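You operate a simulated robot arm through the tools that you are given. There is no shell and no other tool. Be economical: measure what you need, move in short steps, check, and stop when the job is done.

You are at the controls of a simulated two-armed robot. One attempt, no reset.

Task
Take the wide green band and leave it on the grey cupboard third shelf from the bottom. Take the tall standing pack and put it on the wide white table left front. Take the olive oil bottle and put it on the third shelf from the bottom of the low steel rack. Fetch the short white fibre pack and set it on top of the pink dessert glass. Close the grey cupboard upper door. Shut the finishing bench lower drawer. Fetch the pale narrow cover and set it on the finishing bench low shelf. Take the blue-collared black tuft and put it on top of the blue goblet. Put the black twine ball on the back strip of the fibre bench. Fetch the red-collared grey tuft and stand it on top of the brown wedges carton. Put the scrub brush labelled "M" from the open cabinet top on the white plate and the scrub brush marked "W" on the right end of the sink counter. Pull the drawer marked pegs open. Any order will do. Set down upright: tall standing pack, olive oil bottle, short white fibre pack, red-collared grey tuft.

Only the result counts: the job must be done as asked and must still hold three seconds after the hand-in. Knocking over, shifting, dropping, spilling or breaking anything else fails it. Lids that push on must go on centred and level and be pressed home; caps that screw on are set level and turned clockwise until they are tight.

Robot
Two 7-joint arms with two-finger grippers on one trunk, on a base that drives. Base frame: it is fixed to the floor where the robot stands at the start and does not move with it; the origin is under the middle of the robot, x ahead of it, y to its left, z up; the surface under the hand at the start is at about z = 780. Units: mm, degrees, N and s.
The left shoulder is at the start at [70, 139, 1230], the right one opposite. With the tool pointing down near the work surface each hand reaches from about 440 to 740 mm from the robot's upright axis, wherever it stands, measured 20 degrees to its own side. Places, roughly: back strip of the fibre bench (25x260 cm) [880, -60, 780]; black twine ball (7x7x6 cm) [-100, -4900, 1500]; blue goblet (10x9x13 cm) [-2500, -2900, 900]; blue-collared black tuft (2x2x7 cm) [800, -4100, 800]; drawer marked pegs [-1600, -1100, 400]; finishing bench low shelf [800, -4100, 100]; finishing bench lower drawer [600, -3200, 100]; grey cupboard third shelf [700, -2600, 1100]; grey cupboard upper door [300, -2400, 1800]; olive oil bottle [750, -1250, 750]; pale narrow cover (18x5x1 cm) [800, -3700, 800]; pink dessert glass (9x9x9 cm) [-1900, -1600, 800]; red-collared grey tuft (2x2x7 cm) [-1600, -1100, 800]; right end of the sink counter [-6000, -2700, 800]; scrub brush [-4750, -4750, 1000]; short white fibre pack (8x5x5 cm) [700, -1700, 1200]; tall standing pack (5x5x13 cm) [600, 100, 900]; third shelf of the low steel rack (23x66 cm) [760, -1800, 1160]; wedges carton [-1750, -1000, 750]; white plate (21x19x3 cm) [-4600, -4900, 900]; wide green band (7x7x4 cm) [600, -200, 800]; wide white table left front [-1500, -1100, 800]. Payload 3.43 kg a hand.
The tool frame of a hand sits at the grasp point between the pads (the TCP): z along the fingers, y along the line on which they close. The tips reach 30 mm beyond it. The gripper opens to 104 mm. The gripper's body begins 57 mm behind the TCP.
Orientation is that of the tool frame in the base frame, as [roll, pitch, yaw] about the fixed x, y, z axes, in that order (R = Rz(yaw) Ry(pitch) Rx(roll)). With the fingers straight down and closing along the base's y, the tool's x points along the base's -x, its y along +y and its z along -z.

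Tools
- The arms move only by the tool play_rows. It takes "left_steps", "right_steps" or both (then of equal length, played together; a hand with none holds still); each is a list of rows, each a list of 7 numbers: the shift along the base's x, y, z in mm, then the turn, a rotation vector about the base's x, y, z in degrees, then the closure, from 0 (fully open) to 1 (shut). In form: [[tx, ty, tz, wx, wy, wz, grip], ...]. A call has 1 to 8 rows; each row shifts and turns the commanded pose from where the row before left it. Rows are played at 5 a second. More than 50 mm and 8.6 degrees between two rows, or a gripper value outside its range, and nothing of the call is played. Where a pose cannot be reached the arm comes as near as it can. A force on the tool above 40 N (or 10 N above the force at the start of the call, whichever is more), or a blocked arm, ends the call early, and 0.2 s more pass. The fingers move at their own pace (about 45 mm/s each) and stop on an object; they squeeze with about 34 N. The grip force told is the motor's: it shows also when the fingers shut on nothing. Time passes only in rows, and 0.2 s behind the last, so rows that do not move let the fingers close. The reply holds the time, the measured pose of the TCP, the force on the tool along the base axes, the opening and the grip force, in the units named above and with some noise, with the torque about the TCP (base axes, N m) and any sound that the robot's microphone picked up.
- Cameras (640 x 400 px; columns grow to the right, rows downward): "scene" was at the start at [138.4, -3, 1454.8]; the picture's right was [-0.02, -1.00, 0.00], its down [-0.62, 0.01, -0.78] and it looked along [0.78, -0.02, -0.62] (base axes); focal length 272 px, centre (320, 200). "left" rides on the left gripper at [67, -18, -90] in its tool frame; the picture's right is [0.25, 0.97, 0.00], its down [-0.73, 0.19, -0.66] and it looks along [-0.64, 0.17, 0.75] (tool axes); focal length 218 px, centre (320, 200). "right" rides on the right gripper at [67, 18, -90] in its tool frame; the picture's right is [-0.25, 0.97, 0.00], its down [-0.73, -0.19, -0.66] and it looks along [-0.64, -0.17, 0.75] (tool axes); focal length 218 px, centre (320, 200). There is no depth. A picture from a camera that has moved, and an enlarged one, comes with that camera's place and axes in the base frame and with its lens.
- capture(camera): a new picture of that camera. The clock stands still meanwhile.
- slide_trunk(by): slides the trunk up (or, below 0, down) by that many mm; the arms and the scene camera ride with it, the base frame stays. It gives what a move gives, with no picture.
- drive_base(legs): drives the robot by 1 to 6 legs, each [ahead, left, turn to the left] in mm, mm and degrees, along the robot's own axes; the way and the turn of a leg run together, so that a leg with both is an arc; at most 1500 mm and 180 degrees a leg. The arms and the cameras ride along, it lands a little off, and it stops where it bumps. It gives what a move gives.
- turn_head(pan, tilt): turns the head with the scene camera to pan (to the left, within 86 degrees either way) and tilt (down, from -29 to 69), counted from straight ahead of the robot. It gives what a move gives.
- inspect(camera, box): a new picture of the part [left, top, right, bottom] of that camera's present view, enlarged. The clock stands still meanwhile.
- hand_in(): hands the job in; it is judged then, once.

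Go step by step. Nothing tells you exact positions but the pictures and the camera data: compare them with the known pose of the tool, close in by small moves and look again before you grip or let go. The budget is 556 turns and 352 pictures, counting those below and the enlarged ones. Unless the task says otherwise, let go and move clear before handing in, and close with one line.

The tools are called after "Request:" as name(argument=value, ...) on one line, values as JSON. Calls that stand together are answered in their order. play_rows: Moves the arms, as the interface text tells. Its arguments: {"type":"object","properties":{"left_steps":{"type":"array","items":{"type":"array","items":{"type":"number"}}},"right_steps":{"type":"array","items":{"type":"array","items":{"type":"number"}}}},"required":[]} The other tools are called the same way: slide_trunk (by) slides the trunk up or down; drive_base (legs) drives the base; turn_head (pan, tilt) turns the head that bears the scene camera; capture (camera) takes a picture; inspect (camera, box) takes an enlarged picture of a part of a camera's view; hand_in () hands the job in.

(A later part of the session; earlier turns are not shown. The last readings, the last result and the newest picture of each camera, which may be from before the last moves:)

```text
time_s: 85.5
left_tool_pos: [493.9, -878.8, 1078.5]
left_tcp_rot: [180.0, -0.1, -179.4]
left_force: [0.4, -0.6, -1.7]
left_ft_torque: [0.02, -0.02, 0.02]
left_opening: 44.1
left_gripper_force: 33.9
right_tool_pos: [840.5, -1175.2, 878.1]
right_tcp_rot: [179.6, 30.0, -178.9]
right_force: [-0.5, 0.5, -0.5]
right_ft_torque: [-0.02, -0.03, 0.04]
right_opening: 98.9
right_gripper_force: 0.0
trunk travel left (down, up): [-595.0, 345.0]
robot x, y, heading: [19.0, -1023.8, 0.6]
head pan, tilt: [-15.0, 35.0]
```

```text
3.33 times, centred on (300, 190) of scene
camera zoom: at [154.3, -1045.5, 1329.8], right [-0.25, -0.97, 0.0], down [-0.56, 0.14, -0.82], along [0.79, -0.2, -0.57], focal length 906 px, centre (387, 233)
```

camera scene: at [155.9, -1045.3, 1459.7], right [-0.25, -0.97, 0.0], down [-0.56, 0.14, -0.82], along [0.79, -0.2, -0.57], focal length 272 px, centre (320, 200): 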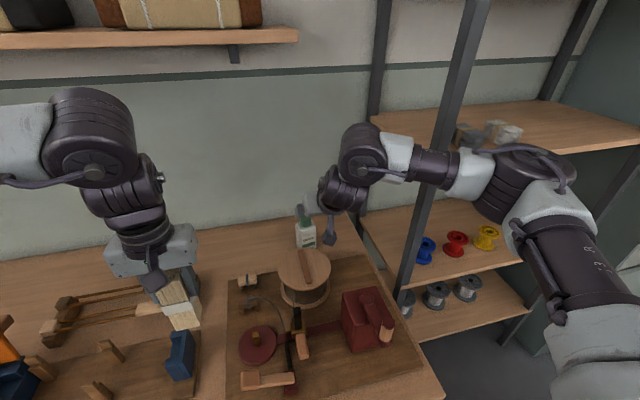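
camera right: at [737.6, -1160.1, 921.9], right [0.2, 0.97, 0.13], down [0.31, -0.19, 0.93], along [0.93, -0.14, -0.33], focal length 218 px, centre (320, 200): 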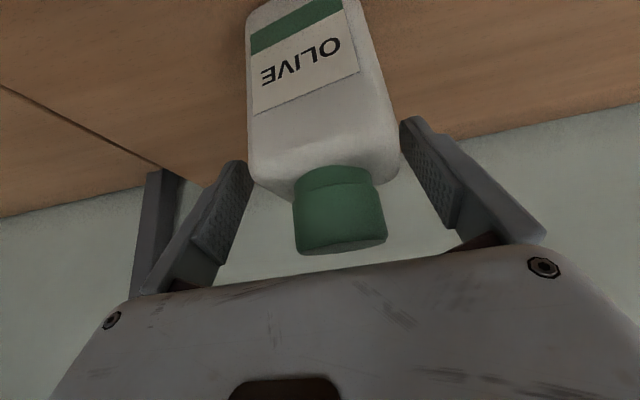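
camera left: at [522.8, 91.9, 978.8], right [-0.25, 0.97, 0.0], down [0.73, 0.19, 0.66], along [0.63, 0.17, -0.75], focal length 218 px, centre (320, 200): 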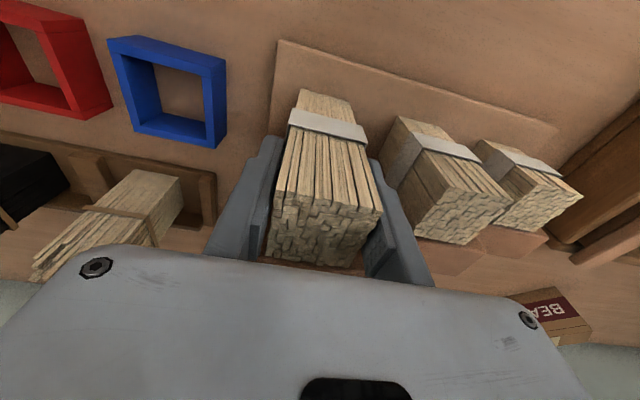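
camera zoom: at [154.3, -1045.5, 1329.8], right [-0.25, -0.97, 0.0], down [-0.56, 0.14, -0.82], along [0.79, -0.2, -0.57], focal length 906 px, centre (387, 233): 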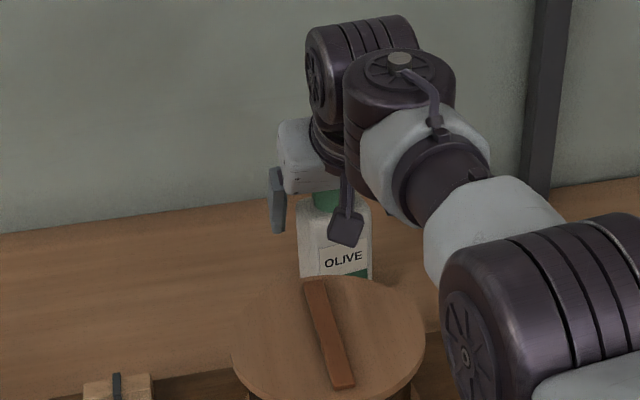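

Request:
play_rows(right_steps=[[0, 0, -10, 0, 0, 0, 0.05], [0, 0, -10, 0, 0, 0, 0.05], [0, 0, 0, 0, 0, 0, 0.4], [0, 0, 0, 0, 0, 0, 0.9], [0, 0, 0, 0, 0, 0, 0.9], [0, 0, 0, 0, 0, 0, 0.9]])

Request:
capture(camera="right")

```text
time_s: 86.9
left_tool_pos: [493.1, -877.1, 1079.8]
left_tcp_rot: [-179.9, 0.1, -179.4]
left_force: [-1.5, -0.2, -1.2]
left_ft_torque: [-0.03, 0.01, -0.05]
left_opening: 44.1
left_gripper_force: 33.7
right_tool_pos: [840.2, -1175.3, 860.9]
right_tcp_rot: [179.8, 30.3, -178.9]
right_force: [1.7, 5.1, 13.3]
right_ft_torque: [-0.06, 0.01, -0.01]
right_opening: 61.5
right_gripper_force: 34.1
trunk travel left (down, up): [-595.0, 345.0]
robot x, y, heading: [14.7, -1026.5, 0.8]
head pan, tilt: [-15.0, 35.0]
```

```text
287 pictures are left
camera right: at [736.6, -1158.9, 903.9], right [0.2, 0.97, 0.13], down [0.3, -0.19, 0.93], along [0.93, -0.14, -0.33], focal length 218 px, centre (320, 200)
```

right: 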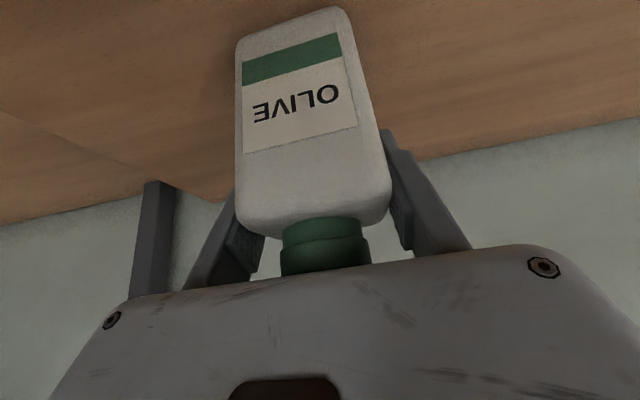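

Gripped. I'm lifting straight up, clear of the spool.

Request:
play_rows(right_steps=[[0, 0, 25, 0, 0, 0, 0.9], [0, 0, 40, 0, 0, 0, 0.9], [0, 0, 40, 0, 0, 0, 0.9], [-20, 0, 40, 0, 0, 0, 0.9], [-30, 0, 35, 0, 0, 0, 0.9]])

Request:
capture(camera="right")

Request:
capture(camera="scene")

```text
time_s: 88.1
left_tool_pos: [493.8, -877.9, 1078.8]
left_tcp_rot: [180.0, 0.0, -179.4]
left_force: [0.6, 0.0, -1.2]
left_ft_torque: [0.02, 0.03, -0.01]
left_opening: 44.2
left_gripper_force: 33.8
right_tool_pos: [790.6, -1175.4, 1037.8]
right_tcp_rot: [179.9, 30.1, -178.9]
right_force: [-1.0, -0.9, -1.8]
right_ft_torque: [-0.02, -0.02, -0.02]
right_opening: 61.6
right_gripper_force: 34.2
trunk travel left (down, up): [-595.0, 345.0]
robot x, y, heading: [16.0, -1026.4, 0.6]
head pan, tilt: [-15.0, 35.0]
```

```text
286 pictures are left
camera right: at [688.0, -1159.6, 1081.8], right [0.2, 0.97, 0.13], down [0.31, -0.19, 0.93], along [0.93, -0.15, -0.34], focal length 218 px, centre (320, 200)
```

right: 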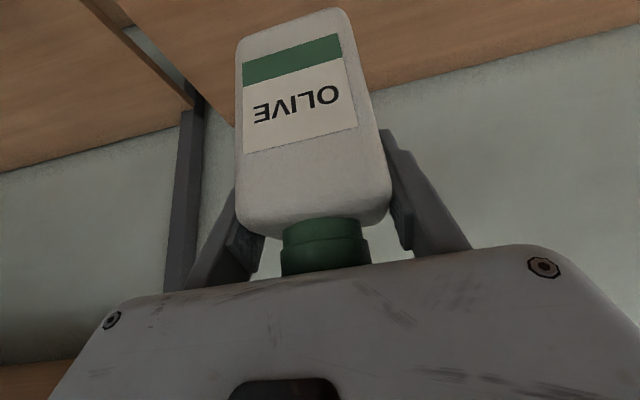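

```text
285 pictures are left
camera scene: at [153.7, -1045.3, 1329.9], right [-0.25, -0.97, 0.0], down [-0.55, 0.14, -0.82], along [0.79, -0.2, -0.57], focal length 272 px, centre (320, 200)
```

scene: 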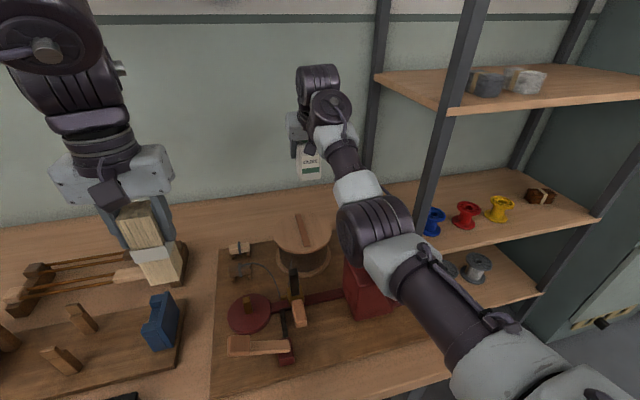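

I'm backing away, raising the trunk, and moving right in front of the rack.

Request:
drive_base(legs=[[-380, 0, 0], [0, -700, 0]])

Request:
slide_trunk(by=250)

Request:
turn_head(pan=-5, tilt=20)

Request:
capture(camera="scene")

```text
time_s: 94.0
left_tool_pos: [120.7, -1580.4, 1079.9]
left_tcp_rot: [180.0, -0.1, -179.6]
left_force: [-0.1, 0.7, -0.9]
left_ft_torque: [0.0, 0.02, -0.01]
left_opening: 44.1
left_gripper_force: 33.7
right_tool_pos: [416.4, -1880.3, 1036.9]
right_tcp_rot: [179.7, 29.9, -179.3]
right_force: [-0.2, 0.4, -3.0]
right_ft_torque: [0.0, -0.02, -0.01]
right_opening: 61.6
right_gripper_force: 33.4
trunk travel left (down, up): [-595.0, 345.0]
robot x, y, heading: [-359.3, -1724.7, 0.2]
head pan, tilt: [-15.0, 35.0]
```

```text
time_s: 96.5
left_tool_pos: [121.4, -1582.4, 1329.2]
left_tcp_rot: [-180.0, -0.2, -179.8]
left_force: [-0.1, 0.7, -1.7]
left_ft_torque: [0.02, 0.0, -0.02]
left_opening: 44.2
left_gripper_force: 34.2
right_tool_pos: [416.8, -1879.8, 1287.1]
right_tcp_rot: [179.7, 30.0, -179.3]
right_force: [-0.5, 0.2, -2.8]
right_ft_torque: [0.02, -0.03, 0.02]
right_opening: 61.5
right_gripper_force: 34.2
trunk travel left (down, up): [-845.0, 95.0]
robot x, y, heading: [-358.5, -1724.1, 0.1]
head pan, tilt: [-15.0, 35.0]
```

```text
time_s: 97.3
left_tool_pos: [121.1, -1581.2, 1328.3]
left_tcp_rot: [179.9, 0.0, -179.7]
left_force: [-0.7, -0.5, -1.6]
left_ft_torque: [0.0, -0.02, -0.02]
left_opening: 44.1
left_gripper_force: 34.9
right_tool_pos: [416.9, -1880.5, 1287.4]
right_tcp_rot: [179.7, 30.1, -179.2]
right_force: [-0.4, -1.2, -3.1]
right_ft_torque: [0.0, -0.02, 0.01]
right_opening: 61.5
right_gripper_force: 34.4
trunk travel left (down, up): [-845.0, 95.0]
robot x, y, heading: [-355.0, -1723.4, 0.4]
head pan, tilt: [-5.0, 20.0]
```

```text
284 pictures are left
camera scene: at [-212.2, -1732.2, 1603.5], right [-0.08, -1.0, 0.0], down [-0.34, 0.03, -0.94], along [0.94, -0.08, -0.34], focal length 272 px, centre (320, 200)
```

scene: 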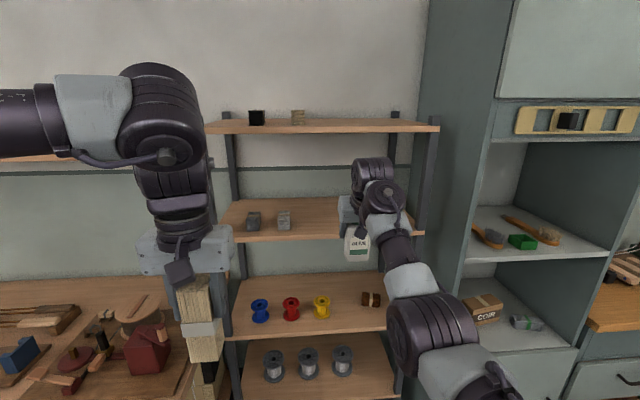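

The third shelf (z≈1155, front x≈630) has free space right of the two packs. I'm lowering a bit and driving in straight.

Request:
play_rows(right_steps=[[0, 0, -24, 0, 0, 0, 0.9]])

Request:
drive_base(legs=[[210, 0, 0]])

Request:
capture(camera="right")

Request:
capture(camera="scene")

```text
time_s: 97.7
left_tool_pos: [121.9, -1581.3, 1328.7]
left_tcp_rot: [-179.9, -0.2, -179.7]
left_force: [0.1, 0.4, -1.5]
left_ft_torque: [-0.02, 0.04, 0.0]
left_opening: 44.3
left_gripper_force: 33.6
right_tool_pos: [417.3, -1881.3, 1263.9]
right_tcp_rot: [179.6, 30.1, -179.4]
right_force: [0.0, -0.2, -2.8]
right_ft_torque: [-0.01, -0.04, 0.01]
right_opening: 61.7
right_gripper_force: 34.4
trunk travel left (down, up): [-845.0, 95.0]
robot x, y, heading: [-358.3, -1721.5, -0.0]
head pan, tilt: [-5.0, 20.0]
```

```text
time_s: 99.3
left_tool_pos: [326.4, -1581.4, 1330.3]
left_tcp_rot: [180.0, 0.2, -179.8]
left_force: [-0.5, -0.4, -0.8]
left_ft_torque: [0.0, -0.02, 0.03]
left_opening: 44.4
left_gripper_force: 34.2
right_tool_pos: [620.3, -1880.2, 1266.5]
right_tcp_rot: [179.6, 30.3, -179.3]
right_force: [-0.4, 0.6, -1.7]
right_ft_torque: [0.02, -0.05, 0.01]
right_opening: 61.4
right_gripper_force: 34.0
trunk travel left (down, up): [-845.0, 95.0]
robot x, y, heading: [-147.6, -1719.2, 0.4]
head pan, tilt: [-5.0, 20.0]
```

```text
283 pictures are left
camera right: at [517.7, -1863.8, 1309.7], right [0.2, 0.97, 0.13], down [0.3, -0.19, 0.93], along [0.93, -0.15, -0.33], focal length 218 px, centre (320, 200)
```

right: 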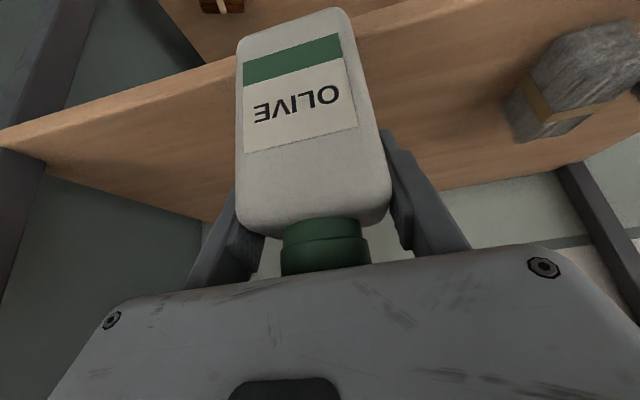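

```text
282 pictures are left
camera scene: at [-9.3, -1731.5, 1604.2], right [-0.08, -1.0, 0.0], down [-0.34, 0.03, -0.94], along [0.94, -0.08, -0.34], focal length 272 px, centre (320, 200)
```

scene: 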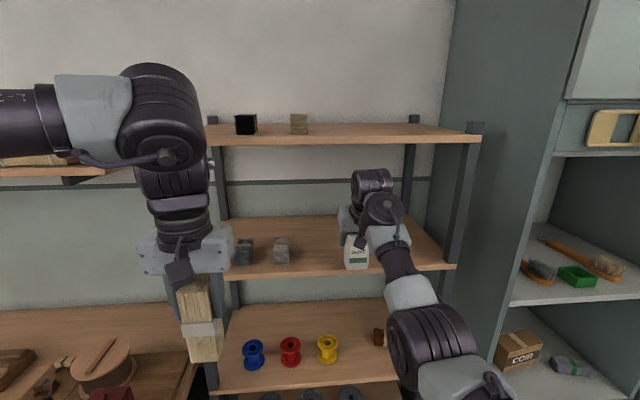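

Request:
play_rows(right_steps=[[0, 0, 6, 0, 0, 0, 0.9]])

Request:
drive_base(legs=[[105, 0, 0]])

Request:
capture(camera="right")

Request:
inspect(camera="scene", box=[200, 100, 480, 330])

```text
time_s: 99.7
left_tool_pos: [330.3, -1581.9, 1328.4]
left_tcp_rot: [-179.9, -0.1, -179.8]
left_force: [0.4, -0.3, -1.2]
left_ft_torque: [-0.03, -0.04, 0.01]
left_opening: 44.0
left_gripper_force: 33.8
right_tool_pos: [624.9, -1879.1, 1269.7]
right_tcp_rot: [179.9, 30.0, -179.3]
right_force: [0.0, 0.3, -2.2]
right_ft_torque: [0.0, -0.03, 0.02]
right_opening: 61.5
right_gripper_force: 34.4
trunk travel left (down, up): [-845.0, 95.0]
robot x, y, heading: [-151.7, -1719.1, 0.3]
head pan, tilt: [-5.0, 20.0]
```

```text
time_s: 100.9
left_tool_pos: [429.4, -1581.7, 1331.8]
left_tcp_rot: [179.9, 0.2, -179.8]
left_force: [-0.2, 0.5, -0.1]
left_ft_torque: [0.0, -0.01, 0.02]
left_opening: 44.2
left_gripper_force: 33.9
right_tool_pos: [725.1, -1879.3, 1272.9]
right_tcp_rot: [179.7, 30.3, -179.2]
right_force: [-1.1, -0.2, -2.5]
right_ft_torque: [-0.02, -0.02, 0.0]
right_opening: 61.5
right_gripper_force: 34.0
trunk travel left (down, up): [-845.0, 95.0]
robot x, y, heading: [-44.0, -1723.6, 0.3]
head pan, tilt: [-5.0, 20.0]
```

```text
281 pictures are left
camera right: at [622.0, -1863.4, 1316.2], right [0.2, 0.97, 0.13], down [0.3, -0.19, 0.93], along [0.93, -0.15, -0.33], focal length 218 px, centre (320, 200)
```

right: 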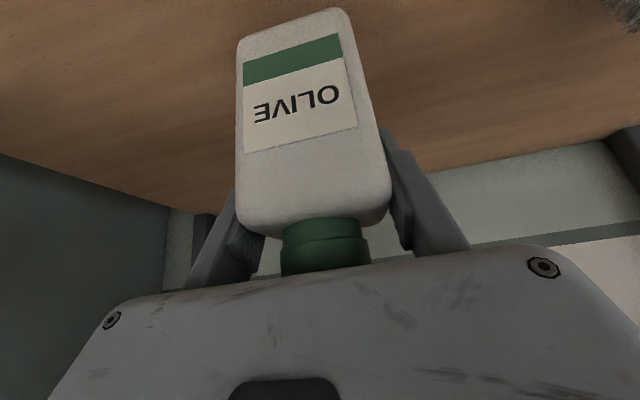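

```text
1.74 times, centred on (340, 215) of scene
camera zoom: at [94.9, -1731.2, 1604.3], right [-0.08, -1.0, 0.0], down [-0.34, 0.03, -0.94], along [0.94, -0.08, -0.34], focal length 473 px, centre (285, 174)
```

zoom: 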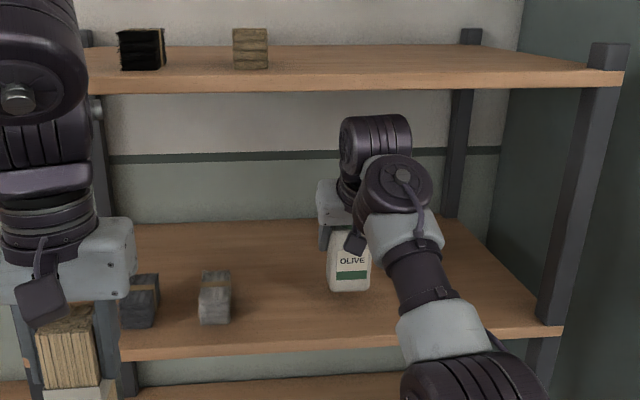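

The bottle is over the shelf with clear space. I'm lowering to contact.

Request:
play_rows(right_steps=[[0, 0, -5, 0, 0, 0, 0.9], [0, 0, -5, 0, 0, 0, 0.9], [0, 0, -4, 0, 0, 0, 0.9], [0, 0, 0, 0, 0, 0, 0.9]])

Request:
inspect(camera="scene", box=[280, 180, 400, 280])

```text
time_s: 101.9
left_tool_pos: [435.1, -1580.9, 1327.7]
left_tcp_rot: [180.0, -0.1, -179.8]
left_force: [-0.5, 0.3, -1.9]
left_ft_torque: [0.03, 0.02, 0.0]
left_opening: 44.2
left_gripper_force: 34.4
right_tool_pos: [728.8, -1879.6, 1255.3]
right_tcp_rot: [179.7, 30.1, -179.3]
right_force: [-0.9, 0.2, -3.9]
right_ft_torque: [0.0, 0.01, -0.01]
right_opening: 61.6
right_gripper_force: 34.1
trunk travel left (down, up): [-845.0, 95.0]
robot x, y, heading: [-45.4, -1724.5, -0.1]
head pan, tilt: [-5.0, 20.0]
```

```text
4.00 times, centred on (340, 230) of scene
camera zoom: at [101.7, -1731.4, 1603.5], right [-0.08, -1.0, 0.0], down [-0.34, 0.03, -0.94], along [0.94, -0.08, -0.34], focal length 1087 px, centre (240, 80)
```

zoom: 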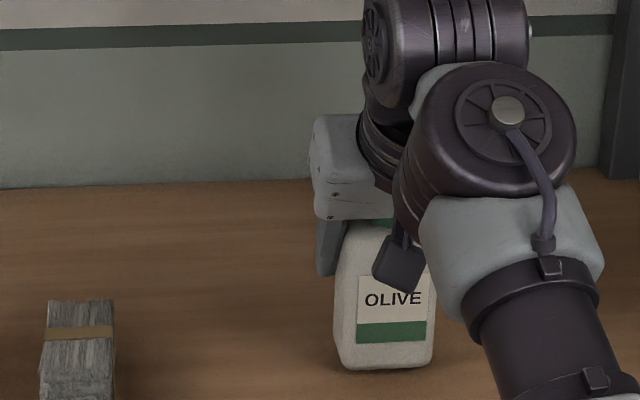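

Request:
play_rows(right_steps=[[0, 0, -4, 0, 0, 0, 0.9], [0, 0, -4, 0, 0, 0, 0.9], [0, 0, -4, 0, 0, 0, 0.9], [0, 0, -3, 0, 0, 0, 0.9], [0, 0, 0, 0, 0, 0, 0.9]])

```text
time_s: 103.1
left_tool_pos: [431.6, -1581.1, 1329.1]
left_tcp_rot: [180.0, 0.0, -179.8]
left_force: [0.1, -0.1, -1.1]
left_ft_torque: [-0.02, 0.0, -0.01]
left_opening: 44.1
left_gripper_force: 34.3
right_tool_pos: [728.4, -1879.4, 1250.4]
right_tcp_rot: [179.7, 31.2, -179.3]
right_force: [-4.4, 0.6, 11.5]
right_ft_torque: [-0.37, 0.8, -0.18]
right_opening: 61.5
right_gripper_force: 34.1
trunk travel left (down, up): [-845.0, 95.0]
robot x, y, heading: [-47.4, -1724.8, 0.2]
head pan, tilt: [-5.0, 20.0]
stopped in row 5 (right hand): the force on the tool passed its limit at 40 N (the readings are from after the stop); the commanded pose is now the measured one
```

Contact: the shelf is at ≈1168. I'm easing off slightly, straightening and releasing.

Request:
play_rows(right_steps=[[0, 0, 1, 0, 1.1, 0, 0.9], [0, 0, 0, 0, 0, 0, 0.9]])

Request:
play_rows(right_steps=[[0, 0, 0, 0, 0, 0, 0.3], [0, 0, 0, 0, 0, 0, 0.15], [0, 0, 0, 0, 0, 0, 0.1]])

Request:
capture(camera="right")

```text
time_s: 103.7
left_tool_pos: [433.1, -1580.1, 1328.9]
left_tcp_rot: [180.0, 0.0, -179.8]
left_force: [0.5, -0.1, -2.0]
left_ft_torque: [-0.01, 0.0, 0.02]
left_opening: 44.2
left_gripper_force: 33.6
right_tool_pos: [729.8, -1878.3, 1250.0]
right_tcp_rot: [179.6, 30.0, -179.3]
right_force: [3.1, -0.4, 9.3]
right_ft_torque: [-0.29, -0.41, 0.07]
right_opening: 61.5
right_gripper_force: 34.4
trunk travel left (down, up): [-845.0, 95.0]
robot x, y, heading: [-43.0, -1721.5, -0.1]
head pan, tilt: [-5.0, 20.0]
```

```text
time_s: 104.5
left_tool_pos: [431.3, -1580.5, 1329.1]
left_tcp_rot: [179.9, 0.0, -179.8]
left_force: [0.2, 0.0, -1.5]
left_ft_torque: [0.02, -0.01, 0.0]
left_opening: 43.9
left_gripper_force: 33.9
right_tool_pos: [729.6, -1879.8, 1250.0]
right_tcp_rot: [179.7, 29.8, -179.4]
right_force: [-2.8, 0.5, 6.3]
right_ft_torque: [-0.02, 0.03, 0.0]
right_opening: 93.3
right_gripper_force: 0.0
trunk travel left (down, up): [-845.0, 95.0]
robot x, y, heading: [-47.0, -1721.1, 0.0]
head pan, tilt: [-5.0, 20.0]
```

```text
278 pictures are left
camera right: at [626.5, -1862.9, 1293.6], right [0.21, 0.97, 0.13], down [0.31, -0.19, 0.93], along [0.93, -0.15, -0.34], focal length 218 px, centre (320, 200)
```

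right: 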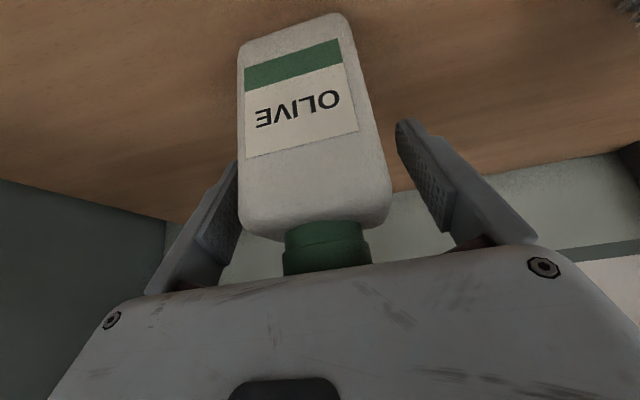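

Released and standing. I'm pulling the hand straight out toward me.

Request:
play_rows(right_steps=[[0, 0, 4, 0, 0, 0, 0.1], [-15, 0, 4, 0, 0, 0, 0.1], [-30, 0, 5, 0, 0, 0, 0.1], [-45, 0, 0, 0, 0, 0, 0.1], [-45, 0, 0, 0, 0, 0, 0.1]])

Request:
inspect(camera="scene", box=[200, 130, 440, 280])

```text
time_s: 105.7
left_tool_pos: [434.2, -1581.3, 1329.5]
left_tcp_rot: [-180.0, -0.2, -179.8]
left_force: [0.0, -0.9, -1.1]
left_ft_torque: [0.0, 0.0, 0.04]
left_opening: 44.3
left_gripper_force: 33.9
right_tool_pos: [643.6, -1881.1, 1255.1]
right_tcp_rot: [179.7, 29.9, -179.3]
right_force: [0.8, -0.2, 0.3]
right_ft_torque: [0.02, 0.02, 0.02]
right_opening: 93.8
right_gripper_force: 0.0
right hand out of reach, approached as far as the arm can: row 4, 5
trunk travel left (down, up): [-845.0, 95.0]
robot x, y, heading: [-46.3, -1724.8, 0.1]
head pan, tilt: [-5.0, 20.0]
```

```text
2.67 times, centred on (320, 205) of scene
camera zoom: at [101.1, -1731.2, 1603.6], right [-0.08, -1.0, 0.0], down [-0.34, 0.03, -0.94], along [0.94, -0.08, -0.34], focal length 725 px, centre (320, 187)
```

zoom: 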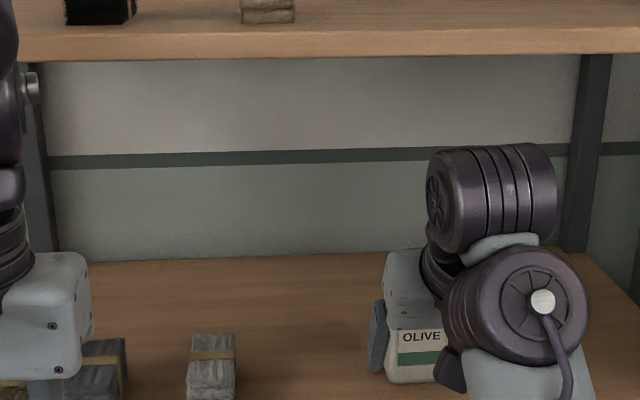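

The bottle stands on the shelf. Next is the light (white) short pack on the same shelf near y≈-1678; I'm repositioning and inspecting it.

Request:
drive_base(legs=[[-200, 0, 0], [0, 190, 0]])

Request:
capture(camera="scene")

Request:
inspect(camera="scene", box=[280, 180, 460, 300])

```text
time_s: 108.5
left_tool_pos: [235.6, -1399.9, 1329.9]
left_tcp_rot: [179.9, -0.1, -180.0]
left_force: [0.8, -1.2, -1.3]
left_ft_torque: [0.02, 0.02, 0.01]
left_opening: 44.2
left_gripper_force: 34.2
right_tool_pos: [443.2, -1697.6, 1254.4]
right_tcp_rot: [179.4, 29.7, -179.7]
right_force: [0.9, -0.8, 0.2]
right_ft_torque: [0.04, -0.03, 0.02]
right_opening: 93.6
right_gripper_force: 0.0
trunk travel left (down, up): [-845.0, 95.0]
robot x, y, heading: [-244.1, -1539.2, 0.1]
head pan, tilt: [-5.0, 20.0]
```

```text
276 pictures are left
camera scene: at [-99.4, -1547.9, 1603.5], right [-0.09, -1.0, 0.0], down [-0.34, 0.03, -0.94], along [0.94, -0.08, -0.34], focal length 272 px, centre (320, 200)
```

scene: 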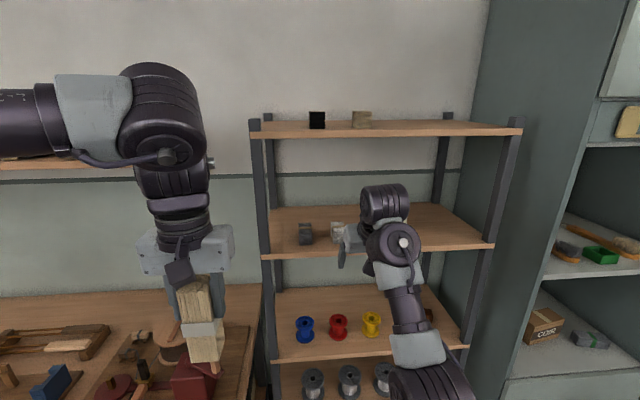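

```text
3.33 times, centred on (370, 240) of scene
camera zoom: at [-99.4, -1547.9, 1603.5], right [-0.09, -1.0, 0.0], down [-0.34, 0.03, -0.94], along [0.94, -0.08, -0.34], focal length 906 px, centre (153, 67)
```

zoom: 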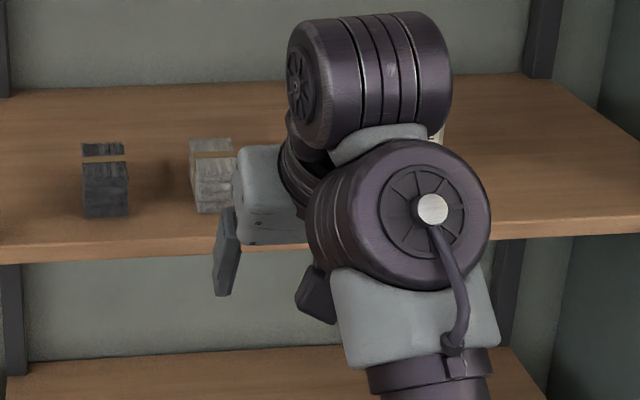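

The white pack is centred around (717,-1676), 50 high on the shelf. I'm driving in and aligning.

Request:
play_rows(right_steps=[[0, 21, 25, 0, 0, 0, 0.2]])

Request:
drive_base(legs=[[190, 0, 0]])

Request:
capture(camera="right")

Request:
capture(camera="scene")

```text
time_s: 108.9
left_tool_pos: [234.1, -1392.7, 1329.3]
left_tcp_rot: [-179.9, 0.1, 180.0]
left_force: [-0.4, -0.3, -1.4]
left_ft_torque: [0.02, 0.01, 0.03]
left_opening: 44.2
left_gripper_force: 34.2
right_tool_pos: [447.1, -1676.0, 1270.0]
right_tcp_rot: [179.9, 30.0, -179.6]
right_force: [0.5, -0.7, 0.4]
right_ft_torque: [0.0, -0.02, -0.03]
right_opening: 83.3
right_gripper_force: 0.1
right hand out of reach, approached as far as the arm can: row 1
trunk travel left (down, up): [-845.0, 95.0]
robot x, y, heading: [-244.4, -1533.2, -0.3]
head pan, tilt: [-5.0, 20.0]
```

```text
time_s: 110.4
left_tool_pos: [420.7, -1394.5, 1331.7]
left_tcp_rot: [-180.0, 0.2, -179.9]
left_force: [-0.8, 0.6, -0.6]
left_ft_torque: [-0.01, -0.01, 0.02]
left_opening: 44.2
left_gripper_force: 34.1
right_tool_pos: [636.8, -1675.7, 1271.8]
right_tcp_rot: [179.6, 30.1, -179.4]
right_force: [-1.0, -0.6, -0.5]
right_ft_torque: [0.0, -0.02, -0.01]
right_opening: 83.2
right_gripper_force: 0.0
trunk travel left (down, up): [-845.0, 95.0]
robot x, y, heading: [-53.8, -1534.6, -0.2]
head pan, tilt: [-5.0, 20.0]
```

```text
274 pictures are left
camera right: at [533.0, -1660.5, 1315.3], right [0.21, 0.97, 0.13], down [0.3, -0.19, 0.93], along [0.93, -0.15, -0.33], focal length 218 px, centre (320, 200)
```

right: 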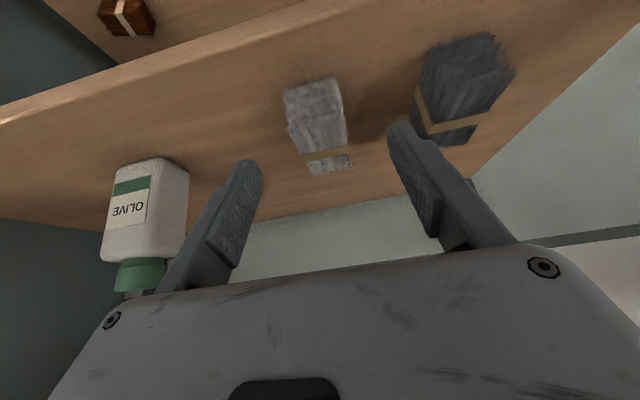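

```text
273 pictures are left
camera scene: at [86.9, -1543.0, 1604.2], right [-0.09, -1.0, 0.0], down [-0.34, 0.03, -0.94], along [0.94, -0.08, -0.34], focal length 272 px, centre (320, 200)
```

scene: 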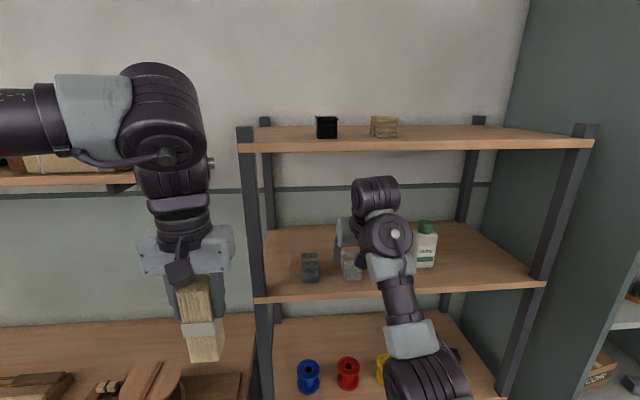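

Request:
play_rows(right_steps=[[30, 0, -15, 0, 0, 0, 0.2], [31, 0, -15, 0, 0, 0, 0.2], [0, 0, -15, 0, 0, 0, 0.2]])

Request:
capture(camera="right")

Request:
inspect(camera="scene", box=[270, 200, 450, 320])

```text
time_s: 111.2
left_tool_pos: [426.1, -1393.8, 1328.5]
left_tcp_rot: [-179.9, 0.0, -179.9]
left_force: [0.5, 0.2, -1.9]
left_ft_torque: [-0.02, 0.01, -0.01]
left_opening: 44.0
left_gripper_force: 34.3
right_tool_pos: [701.4, -1677.8, 1222.8]
right_tcp_rot: [179.6, 29.8, -179.4]
right_force: [0.0, -0.1, 0.5]
right_ft_torque: [0.02, -0.01, 0.01]
right_opening: 83.0
right_gripper_force: 0.0
trunk travel left (down, up): [-845.0, 95.0]
robot x, y, heading: [-54.7, -1532.5, 0.0]
head pan, tilt: [-5.0, 20.0]
```

```text
272 pictures are left
camera right: at [598.7, -1660.6, 1266.9], right [0.21, 0.97, 0.13], down [0.31, -0.19, 0.93], along [0.93, -0.15, -0.34], focal length 218 px, centre (320, 200)
```

right: 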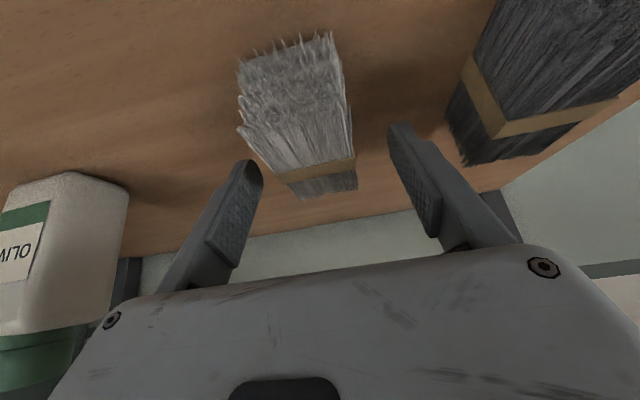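

```text
3.33 times, centred on (360, 260) of scene
camera zoom: at [92.6, -1542.8, 1603.6], right [-0.09, -1.0, 0.0], down [-0.34, 0.03, -0.94], along [0.94, -0.08, -0.34], focal length 906 px, centre (187, 0)
```

zoom: 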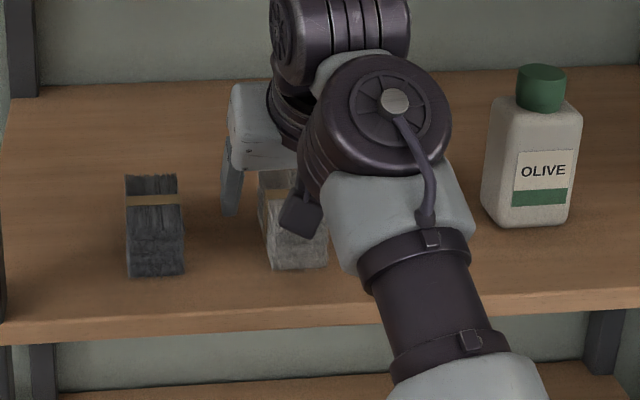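

Request:
play_rows(right_steps=[[8, 2, -9, 0, 0, 0, 0.2], [0, 0, -8, 0, 0, 0, 0.2], [0, 0, 0, 0, 0, 0, 0.5], [0, 0, 0, 0, 0, 0, 0.95], [0, 0, 0, 0, 0, 0, 0.95], [0, 0, 0, 0, 0, 0, 0.95]])

Request:
capture(camera="right")

```text
time_s: 112.6
left_tool_pos: [425.8, -1393.3, 1328.8]
left_tcp_rot: [-179.9, 0.1, -179.8]
left_force: [0.7, 0.6, -1.3]
left_ft_torque: [-0.01, -0.01, 0.01]
left_opening: 44.0
left_gripper_force: 34.3
right_tool_pos: [709.2, -1673.8, 1208.4]
right_tcp_rot: [179.6, 29.9, -179.4]
right_force: [1.1, -0.4, 0.8]
right_ft_torque: [-0.06, -0.01, -0.02]
right_opening: 41.4
right_gripper_force: 33.7
trunk travel left (down, up): [-845.0, 95.0]
robot x, y, heading: [-52.8, -1534.8, 0.1]
head pan, tilt: [-5.0, 20.0]
```

```text
270 pictures are left
camera right: at [606.0, -1658.1, 1251.1], right [0.21, 0.97, 0.13], down [0.31, -0.19, 0.93], along [0.93, -0.15, -0.34], focal length 218 px, centre (320, 200)
```

right: 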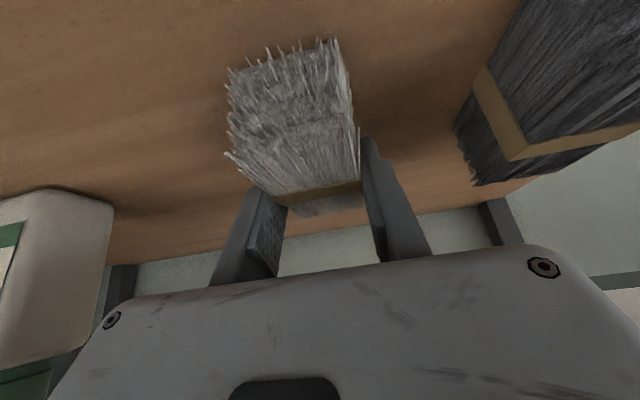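

Gripped at the band. I'm lifting, pulling out, and backing away.

Request:
play_rows(right_steps=[[0, 0, 20, 0, 0, 0, 0.95], [0, 0, 30, 0, 0, 0, 0.95], [-20, 0, 10, 0, 0, 0, 0.95]])

Request:
drive_base(legs=[[-500, 0, 0]])

Request:
inspect(camera="scene", box=[240, 100, 640, 350])

Request:
capture(camera="right")

```text
time_s: 113.4
left_tool_pos: [425.6, -1393.2, 1329.3]
left_tcp_rot: [180.0, 0.0, -180.0]
left_force: [-0.4, -0.8, -1.0]
left_ft_torque: [0.0, 0.01, 0.01]
left_opening: 44.1
left_gripper_force: 33.9
right_tool_pos: [688.7, -1675.9, 1267.9]
right_tcp_rot: [179.6, 29.9, -179.4]
right_force: [-0.8, 0.0, -0.8]
right_ft_torque: [0.01, -0.04, -0.01]
right_opening: 41.5
right_gripper_force: 34.3
trunk travel left (down, up): [-845.0, 95.0]
robot x, y, heading: [-55.8, -1531.5, -0.1]
head pan, tilt: [-5.0, 20.0]
```

```text
time_s: 116.4
left_tool_pos: [-73.8, -1394.1, 1328.9]
left_tcp_rot: [-180.0, -0.1, -179.9]
left_force: [0.1, 0.2, -1.0]
left_ft_torque: [0.0, 0.04, 0.01]
left_opening: 44.1
left_gripper_force: 34.1
right_tool_pos: [188.1, -1675.4, 1265.4]
right_tcp_rot: [179.7, 29.9, -179.4]
right_force: [0.6, 0.0, -0.8]
right_ft_torque: [-0.01, -0.01, -0.03]
right_opening: 41.6
right_gripper_force: 33.4
trunk travel left (down, up): [-845.0, 95.0]
robot x, y, heading: [-554.9, -1534.3, 0.1]
head pan, tilt: [-5.0, 20.0]
```

```text
1.60 times, centred on (440, 225) of scene
camera zoom: at [-408.0, -1543.7, 1603.3], right [-0.09, -1.0, 0.0], down [-0.34, 0.03, -0.94], along [0.94, -0.08, -0.34], focal length 435 px, centre (128, 160)
```

zoom: 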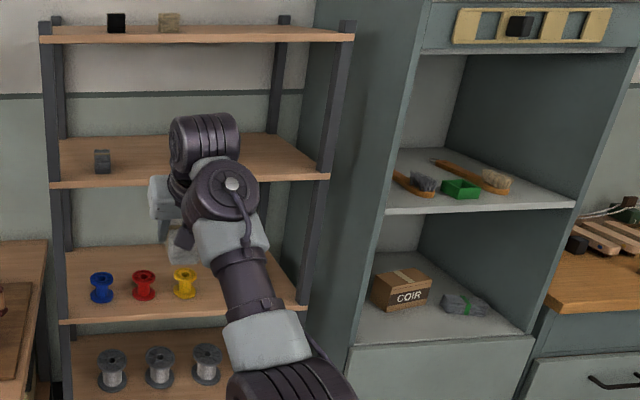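

```text
268 pictures are left
camera right: at [85.5, -1659.6, 1309.6], right [0.21, 0.97, 0.13], down [0.31, -0.19, 0.93], along [0.93, -0.15, -0.34], focal length 218 px, centre (320, 200)
```

right: 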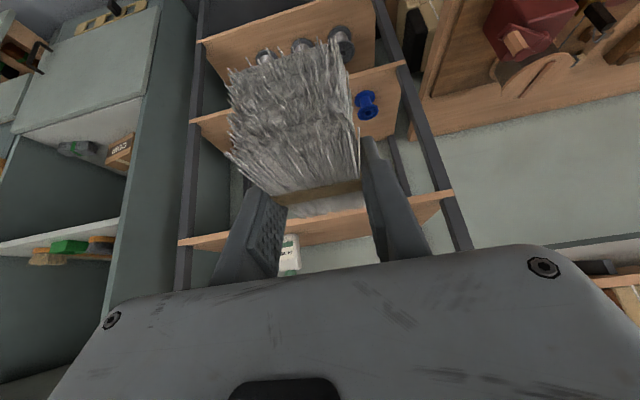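

I'm turning around to face the wide white table and look at it.

Request:
drive_base(legs=[[150, 0, 0], [0, 0, 90], [0, 0, 85]])

Request:
turn_head(pan=0, tilt=30)

Request:
capture(camera="scene")

```text
time_s: 125.2
left_tool_pos: [-895.2, -1637.4, 1328.7]
left_tcp_rot: [180.0, 0.0, -4.2]
left_force: [0.5, 0.3, -1.6]
left_ft_torque: [0.04, 0.0, 0.0]
left_opening: 44.2
left_gripper_force: 33.9
right_tool_pos: [-1136.7, -1337.5, 1267.3]
right_tcp_rot: [179.7, 30.0, -3.7]
right_force: [-0.2, 0.8, -1.2]
right_ft_torque: [-0.02, 0.01, 0.01]
right_opening: 41.5
right_gripper_force: 33.9
trunk travel left (down, up): [-845.0, 95.0]
robot x, y, heading: [-404.6, -1535.6, 176.0]
head pan, tilt: [-5.0, 20.0]
```

```text
time_s: 126.0
left_tool_pos: [-895.6, -1639.8, 1329.0]
left_tcp_rot: [-179.9, 0.0, -4.2]
left_force: [-0.2, -0.2, -1.4]
left_ft_torque: [0.02, 0.01, 0.01]
left_opening: 44.2
left_gripper_force: 34.3
right_tool_pos: [-1137.3, -1339.3, 1267.4]
right_tcp_rot: [179.8, 30.0, -3.8]
right_force: [-0.5, -0.1, -0.6]
right_ft_torque: [-0.03, 0.01, -0.01]
right_opening: 41.7
right_gripper_force: 34.2
trunk travel left (down, up): [-845.0, 95.0]
robot x, y, heading: [-405.3, -1535.2, 175.9]
head pan, tilt: [0.0, 30.0]
```

```text
267 pictures are left
camera scene: at [-546.1, -1525.3, 1587.6], right [0.07, 1.0, 0.0], down [0.5, -0.04, -0.87], along [-0.86, 0.06, -0.5], focal length 272 px, centre (320, 200)
```

scene: 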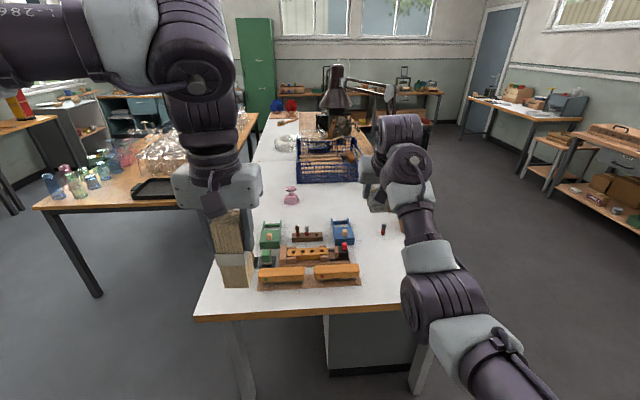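

The long white table spans about y -1910…-1130, and the "left front" spot is on its +y long side. I'll go around to that side, strafing right first and looking.

Request:
drive_base(legs=[[0, -1050, 4]])

Request:
capture(camera="scene")

Request:
turn_head(pan=40, tilt=25)

Request:
capture(camera="scene")

```text
time_s: 131.4
left_tool_pos: [-848.2, -622.8, 1329.3]
left_tcp_rot: [-179.9, 0.0, -0.1]
left_force: [0.6, 0.2, -1.7]
left_ft_torque: [0.05, -0.01, -0.01]
left_opening: 44.3
left_gripper_force: 34.4
right_tool_pos: [-1109.7, -340.8, 1266.3]
right_tcp_rot: [179.7, 29.9, 0.4]
right_force: [0.1, -0.5, -0.1]
right_ft_torque: [0.01, -0.03, -0.03]
right_opening: 41.6
right_gripper_force: 33.8
trunk travel left (down, up): [-845.0, 95.0]
robot x, y, heading: [-369.6, -484.9, 180.0]
head pan, tilt: [0.0, 30.0]
```

```text
266 pictures are left
camera scene: at [-506.9, -485.5, 1587.5], right [0.0, 1.0, 0.0], down [0.5, 0.0, -0.87], along [-0.87, 0.0, -0.5], focal length 272 px, centre (320, 200)
```

scene: 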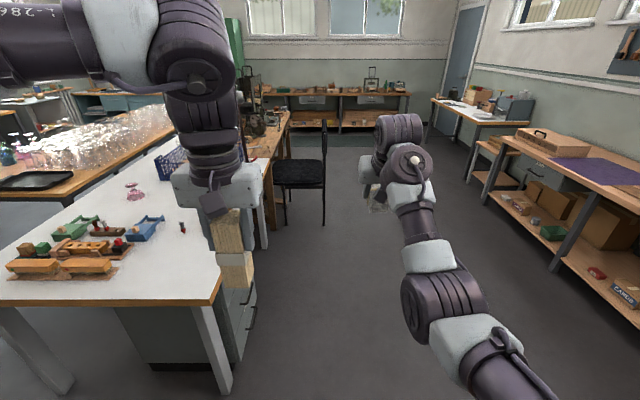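

```text
time_s: 132.4
left_tool_pos: [-847.0, -622.3, 1328.7]
left_tcp_rot: [180.0, 0.1, -0.1]
left_force: [0.8, -0.8, -1.1]
left_ft_torque: [0.01, 0.03, -0.05]
left_opening: 44.3
left_gripper_force: 34.2
right_tool_pos: [-1109.7, -339.4, 1266.5]
right_tcp_rot: [179.7, 30.0, 0.3]
right_force: [0.0, 0.5, -1.1]
right_ft_torque: [-0.03, -0.02, 0.03]
right_opening: 41.7
right_gripper_force: 33.8
trunk travel left (down, up): [-845.0, 95.0]
robot x, y, heading: [-364.5, -483.4, 179.6]
head pan, tilt: [40.0, 25.0]
```

```text
265 pictures are left
camera scene: at [-487.2, -543.9, 1595.5], right [-0.64, 0.77, 0.0], down [0.33, 0.27, -0.91], along [-0.7, -0.58, -0.42], focal length 272 px, centre (320, 200)
```

scene: 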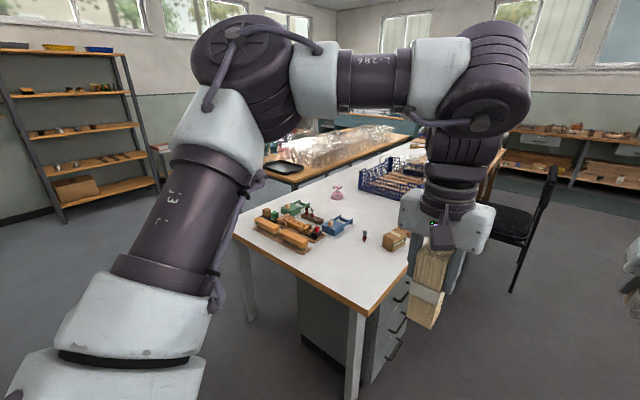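

I'm driving around to the table's +y side and turning to face it.

Request:
drive_base(legs=[[1200, -120, 0], [0, 0, 90]])

Request:
turn_head(pan=0, tilt=45)

Request:
capture(camera="scene")

```text
time_s: 142.4
left_tool_pos: [-1427.5, -844.4, 1328.3]
left_tcp_rot: [-180.0, -0.1, 90.0]
left_force: [-0.4, 0.0, -1.6]
left_ft_torque: [0.02, 0.02, 0.01]
left_opening: 44.3
left_gripper_force: 33.7
right_tool_pos: [-1708.6, -1106.1, 1267.2]
right_tcp_rot: [179.7, 29.9, 90.6]
right_force: [0.0, 0.3, -1.1]
right_ft_torque: [-0.02, -0.03, 0.01]
right_opening: 41.5
right_gripper_force: 33.9
trunk travel left (down, up): [-845.0, 95.0]
robot x, y, heading: [-1568.3, -366.3, -90.3]
head pan, tilt: [40.0, 25.0]
```

```text
time_s: 143.4
left_tool_pos: [-1427.5, -843.1, 1327.8]
left_tcp_rot: [-180.0, 0.0, 90.1]
left_force: [0.3, -0.1, -0.3]
left_ft_torque: [0.03, 0.0, 0.04]
left_opening: 44.3
left_gripper_force: 34.3
right_tool_pos: [-1709.6, -1106.8, 1266.4]
right_tcp_rot: [179.7, 30.0, 90.5]
right_force: [0.0, -0.6, -1.0]
right_ft_torque: [0.0, -0.01, -0.03]
right_opening: 41.5
right_gripper_force: 34.2
trunk travel left (down, up): [-845.0, 95.0]
robot x, y, heading: [-1568.3, -367.5, -89.9]
head pan, tilt: [0.0, 45.0]
```

```text
264 pictures are left
camera scene: at [-1564.5, -497.7, 1565.0], right [-1.0, 0.0, 0.0], down [0.0, 0.71, -0.71], along [0.0, -0.71, -0.71], focal length 272 px, centre (320, 200)
```

scene: 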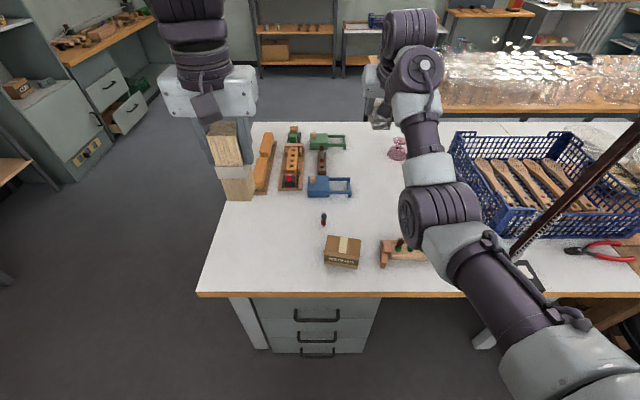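

I can see the carton (-1637,-1019), the red tuft (-1576,-1167) and the pink glass (-1936,-1592). I'm lowering the trunk and moving the tall pack over the left front.

Request:
slide_trunk(by=-250)

Request:
play_rows(left_steps=[[0, -45, 0, 0, 0, 0, 0.9], [0, -45, -10, 0, 0, 0, 0.9], [-5, -45, -15, 0, 0, 0, 0.9], [-5, -45, -20, 0, 0, 0, 0.9], [0, -40, -30, 0, 0, 0, 0.9], [0, 0, -40, 0, 0, 0, 0.9], [0, 0, -45, 0, 0, 0, 0.9]])

Request:
turn_head(pan=10, tilt=50)

Request:
capture(camera="scene")

```text
time_s: 146.0
left_tool_pos: [-1426.8, -843.5, 1078.9]
left_tcp_rot: [179.9, -0.1, 89.9]
left_force: [0.2, -0.1, -0.1]
left_ft_torque: [-0.01, 0.04, -0.01]
left_opening: 44.2
left_gripper_force: 33.9
right_tool_pos: [-1708.4, -1106.5, 1017.2]
right_tcp_rot: [179.7, 29.9, 90.5]
right_force: [0.5, -0.5, -0.5]
right_ft_torque: [0.02, 0.02, 0.02]
right_opening: 41.6
right_gripper_force: 34.1
trunk travel left (down, up): [-595.0, 345.0]
robot x, y, heading: [-1566.9, -367.8, -89.8]
head pan, tilt: [0.0, 45.0]
```

```text
time_s: 147.6
left_tool_pos: [-1451.0, -1001.8, 926.7]
left_tcp_rot: [-179.8, 0.0, 89.9]
left_force: [-0.5, 0.6, -1.2]
left_ft_torque: [0.01, 0.01, -0.02]
left_opening: 44.3
left_gripper_force: 34.7
left hand out of reach, approached as far as the arm can: row 4, 5
right_tool_pos: [-1709.1, -1107.3, 1015.8]
right_tcp_rot: [179.6, 29.8, 90.5]
right_force: [-0.5, -0.3, -0.6]
right_ft_torque: [0.01, 0.01, 0.01]
right_opening: 41.8
right_gripper_force: 33.9
trunk travel left (down, up): [-595.0, 345.0]
robot x, y, heading: [-1565.4, -365.4, -90.0]
head pan, tilt: [0.0, 45.0]
```

```text
time_s: 148.3
left_tool_pos: [-1451.8, -1001.0, 925.9]
left_tcp_rot: [180.0, 0.1, 90.0]
left_force: [-0.4, 0.6, -1.8]
left_ft_torque: [-0.01, -0.01, 0.01]
left_opening: 44.1
left_gripper_force: 34.0
right_tool_pos: [-1709.0, -1106.2, 1016.5]
right_tcp_rot: [179.7, 29.9, 90.5]
right_force: [0.5, 0.5, 0.0]
right_ft_torque: [0.0, -0.01, -0.03]
right_opening: 41.5
right_gripper_force: 34.0
trunk travel left (down, up): [-595.0, 345.0]
robot x, y, heading: [-1565.4, -364.0, -90.1]
head pan, tilt: [10.0, 50.0]
```

```text
263 pictures are left
camera scene: at [-1551.4, -491.9, 1308.1], right [-0.98, -0.17, 0.0], down [-0.13, 0.75, -0.64], along [0.11, -0.63, -0.77], focal length 272 px, centre (320, 200)
```

scene: 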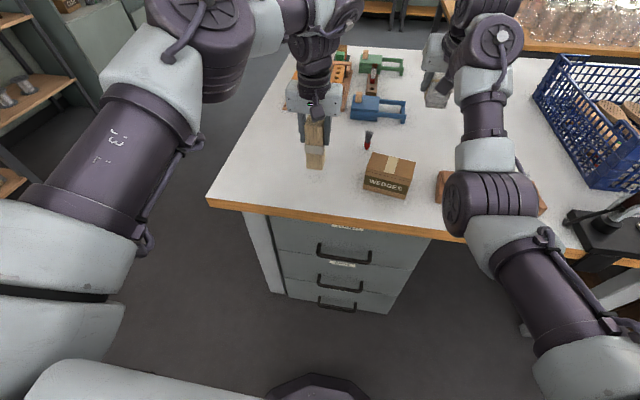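

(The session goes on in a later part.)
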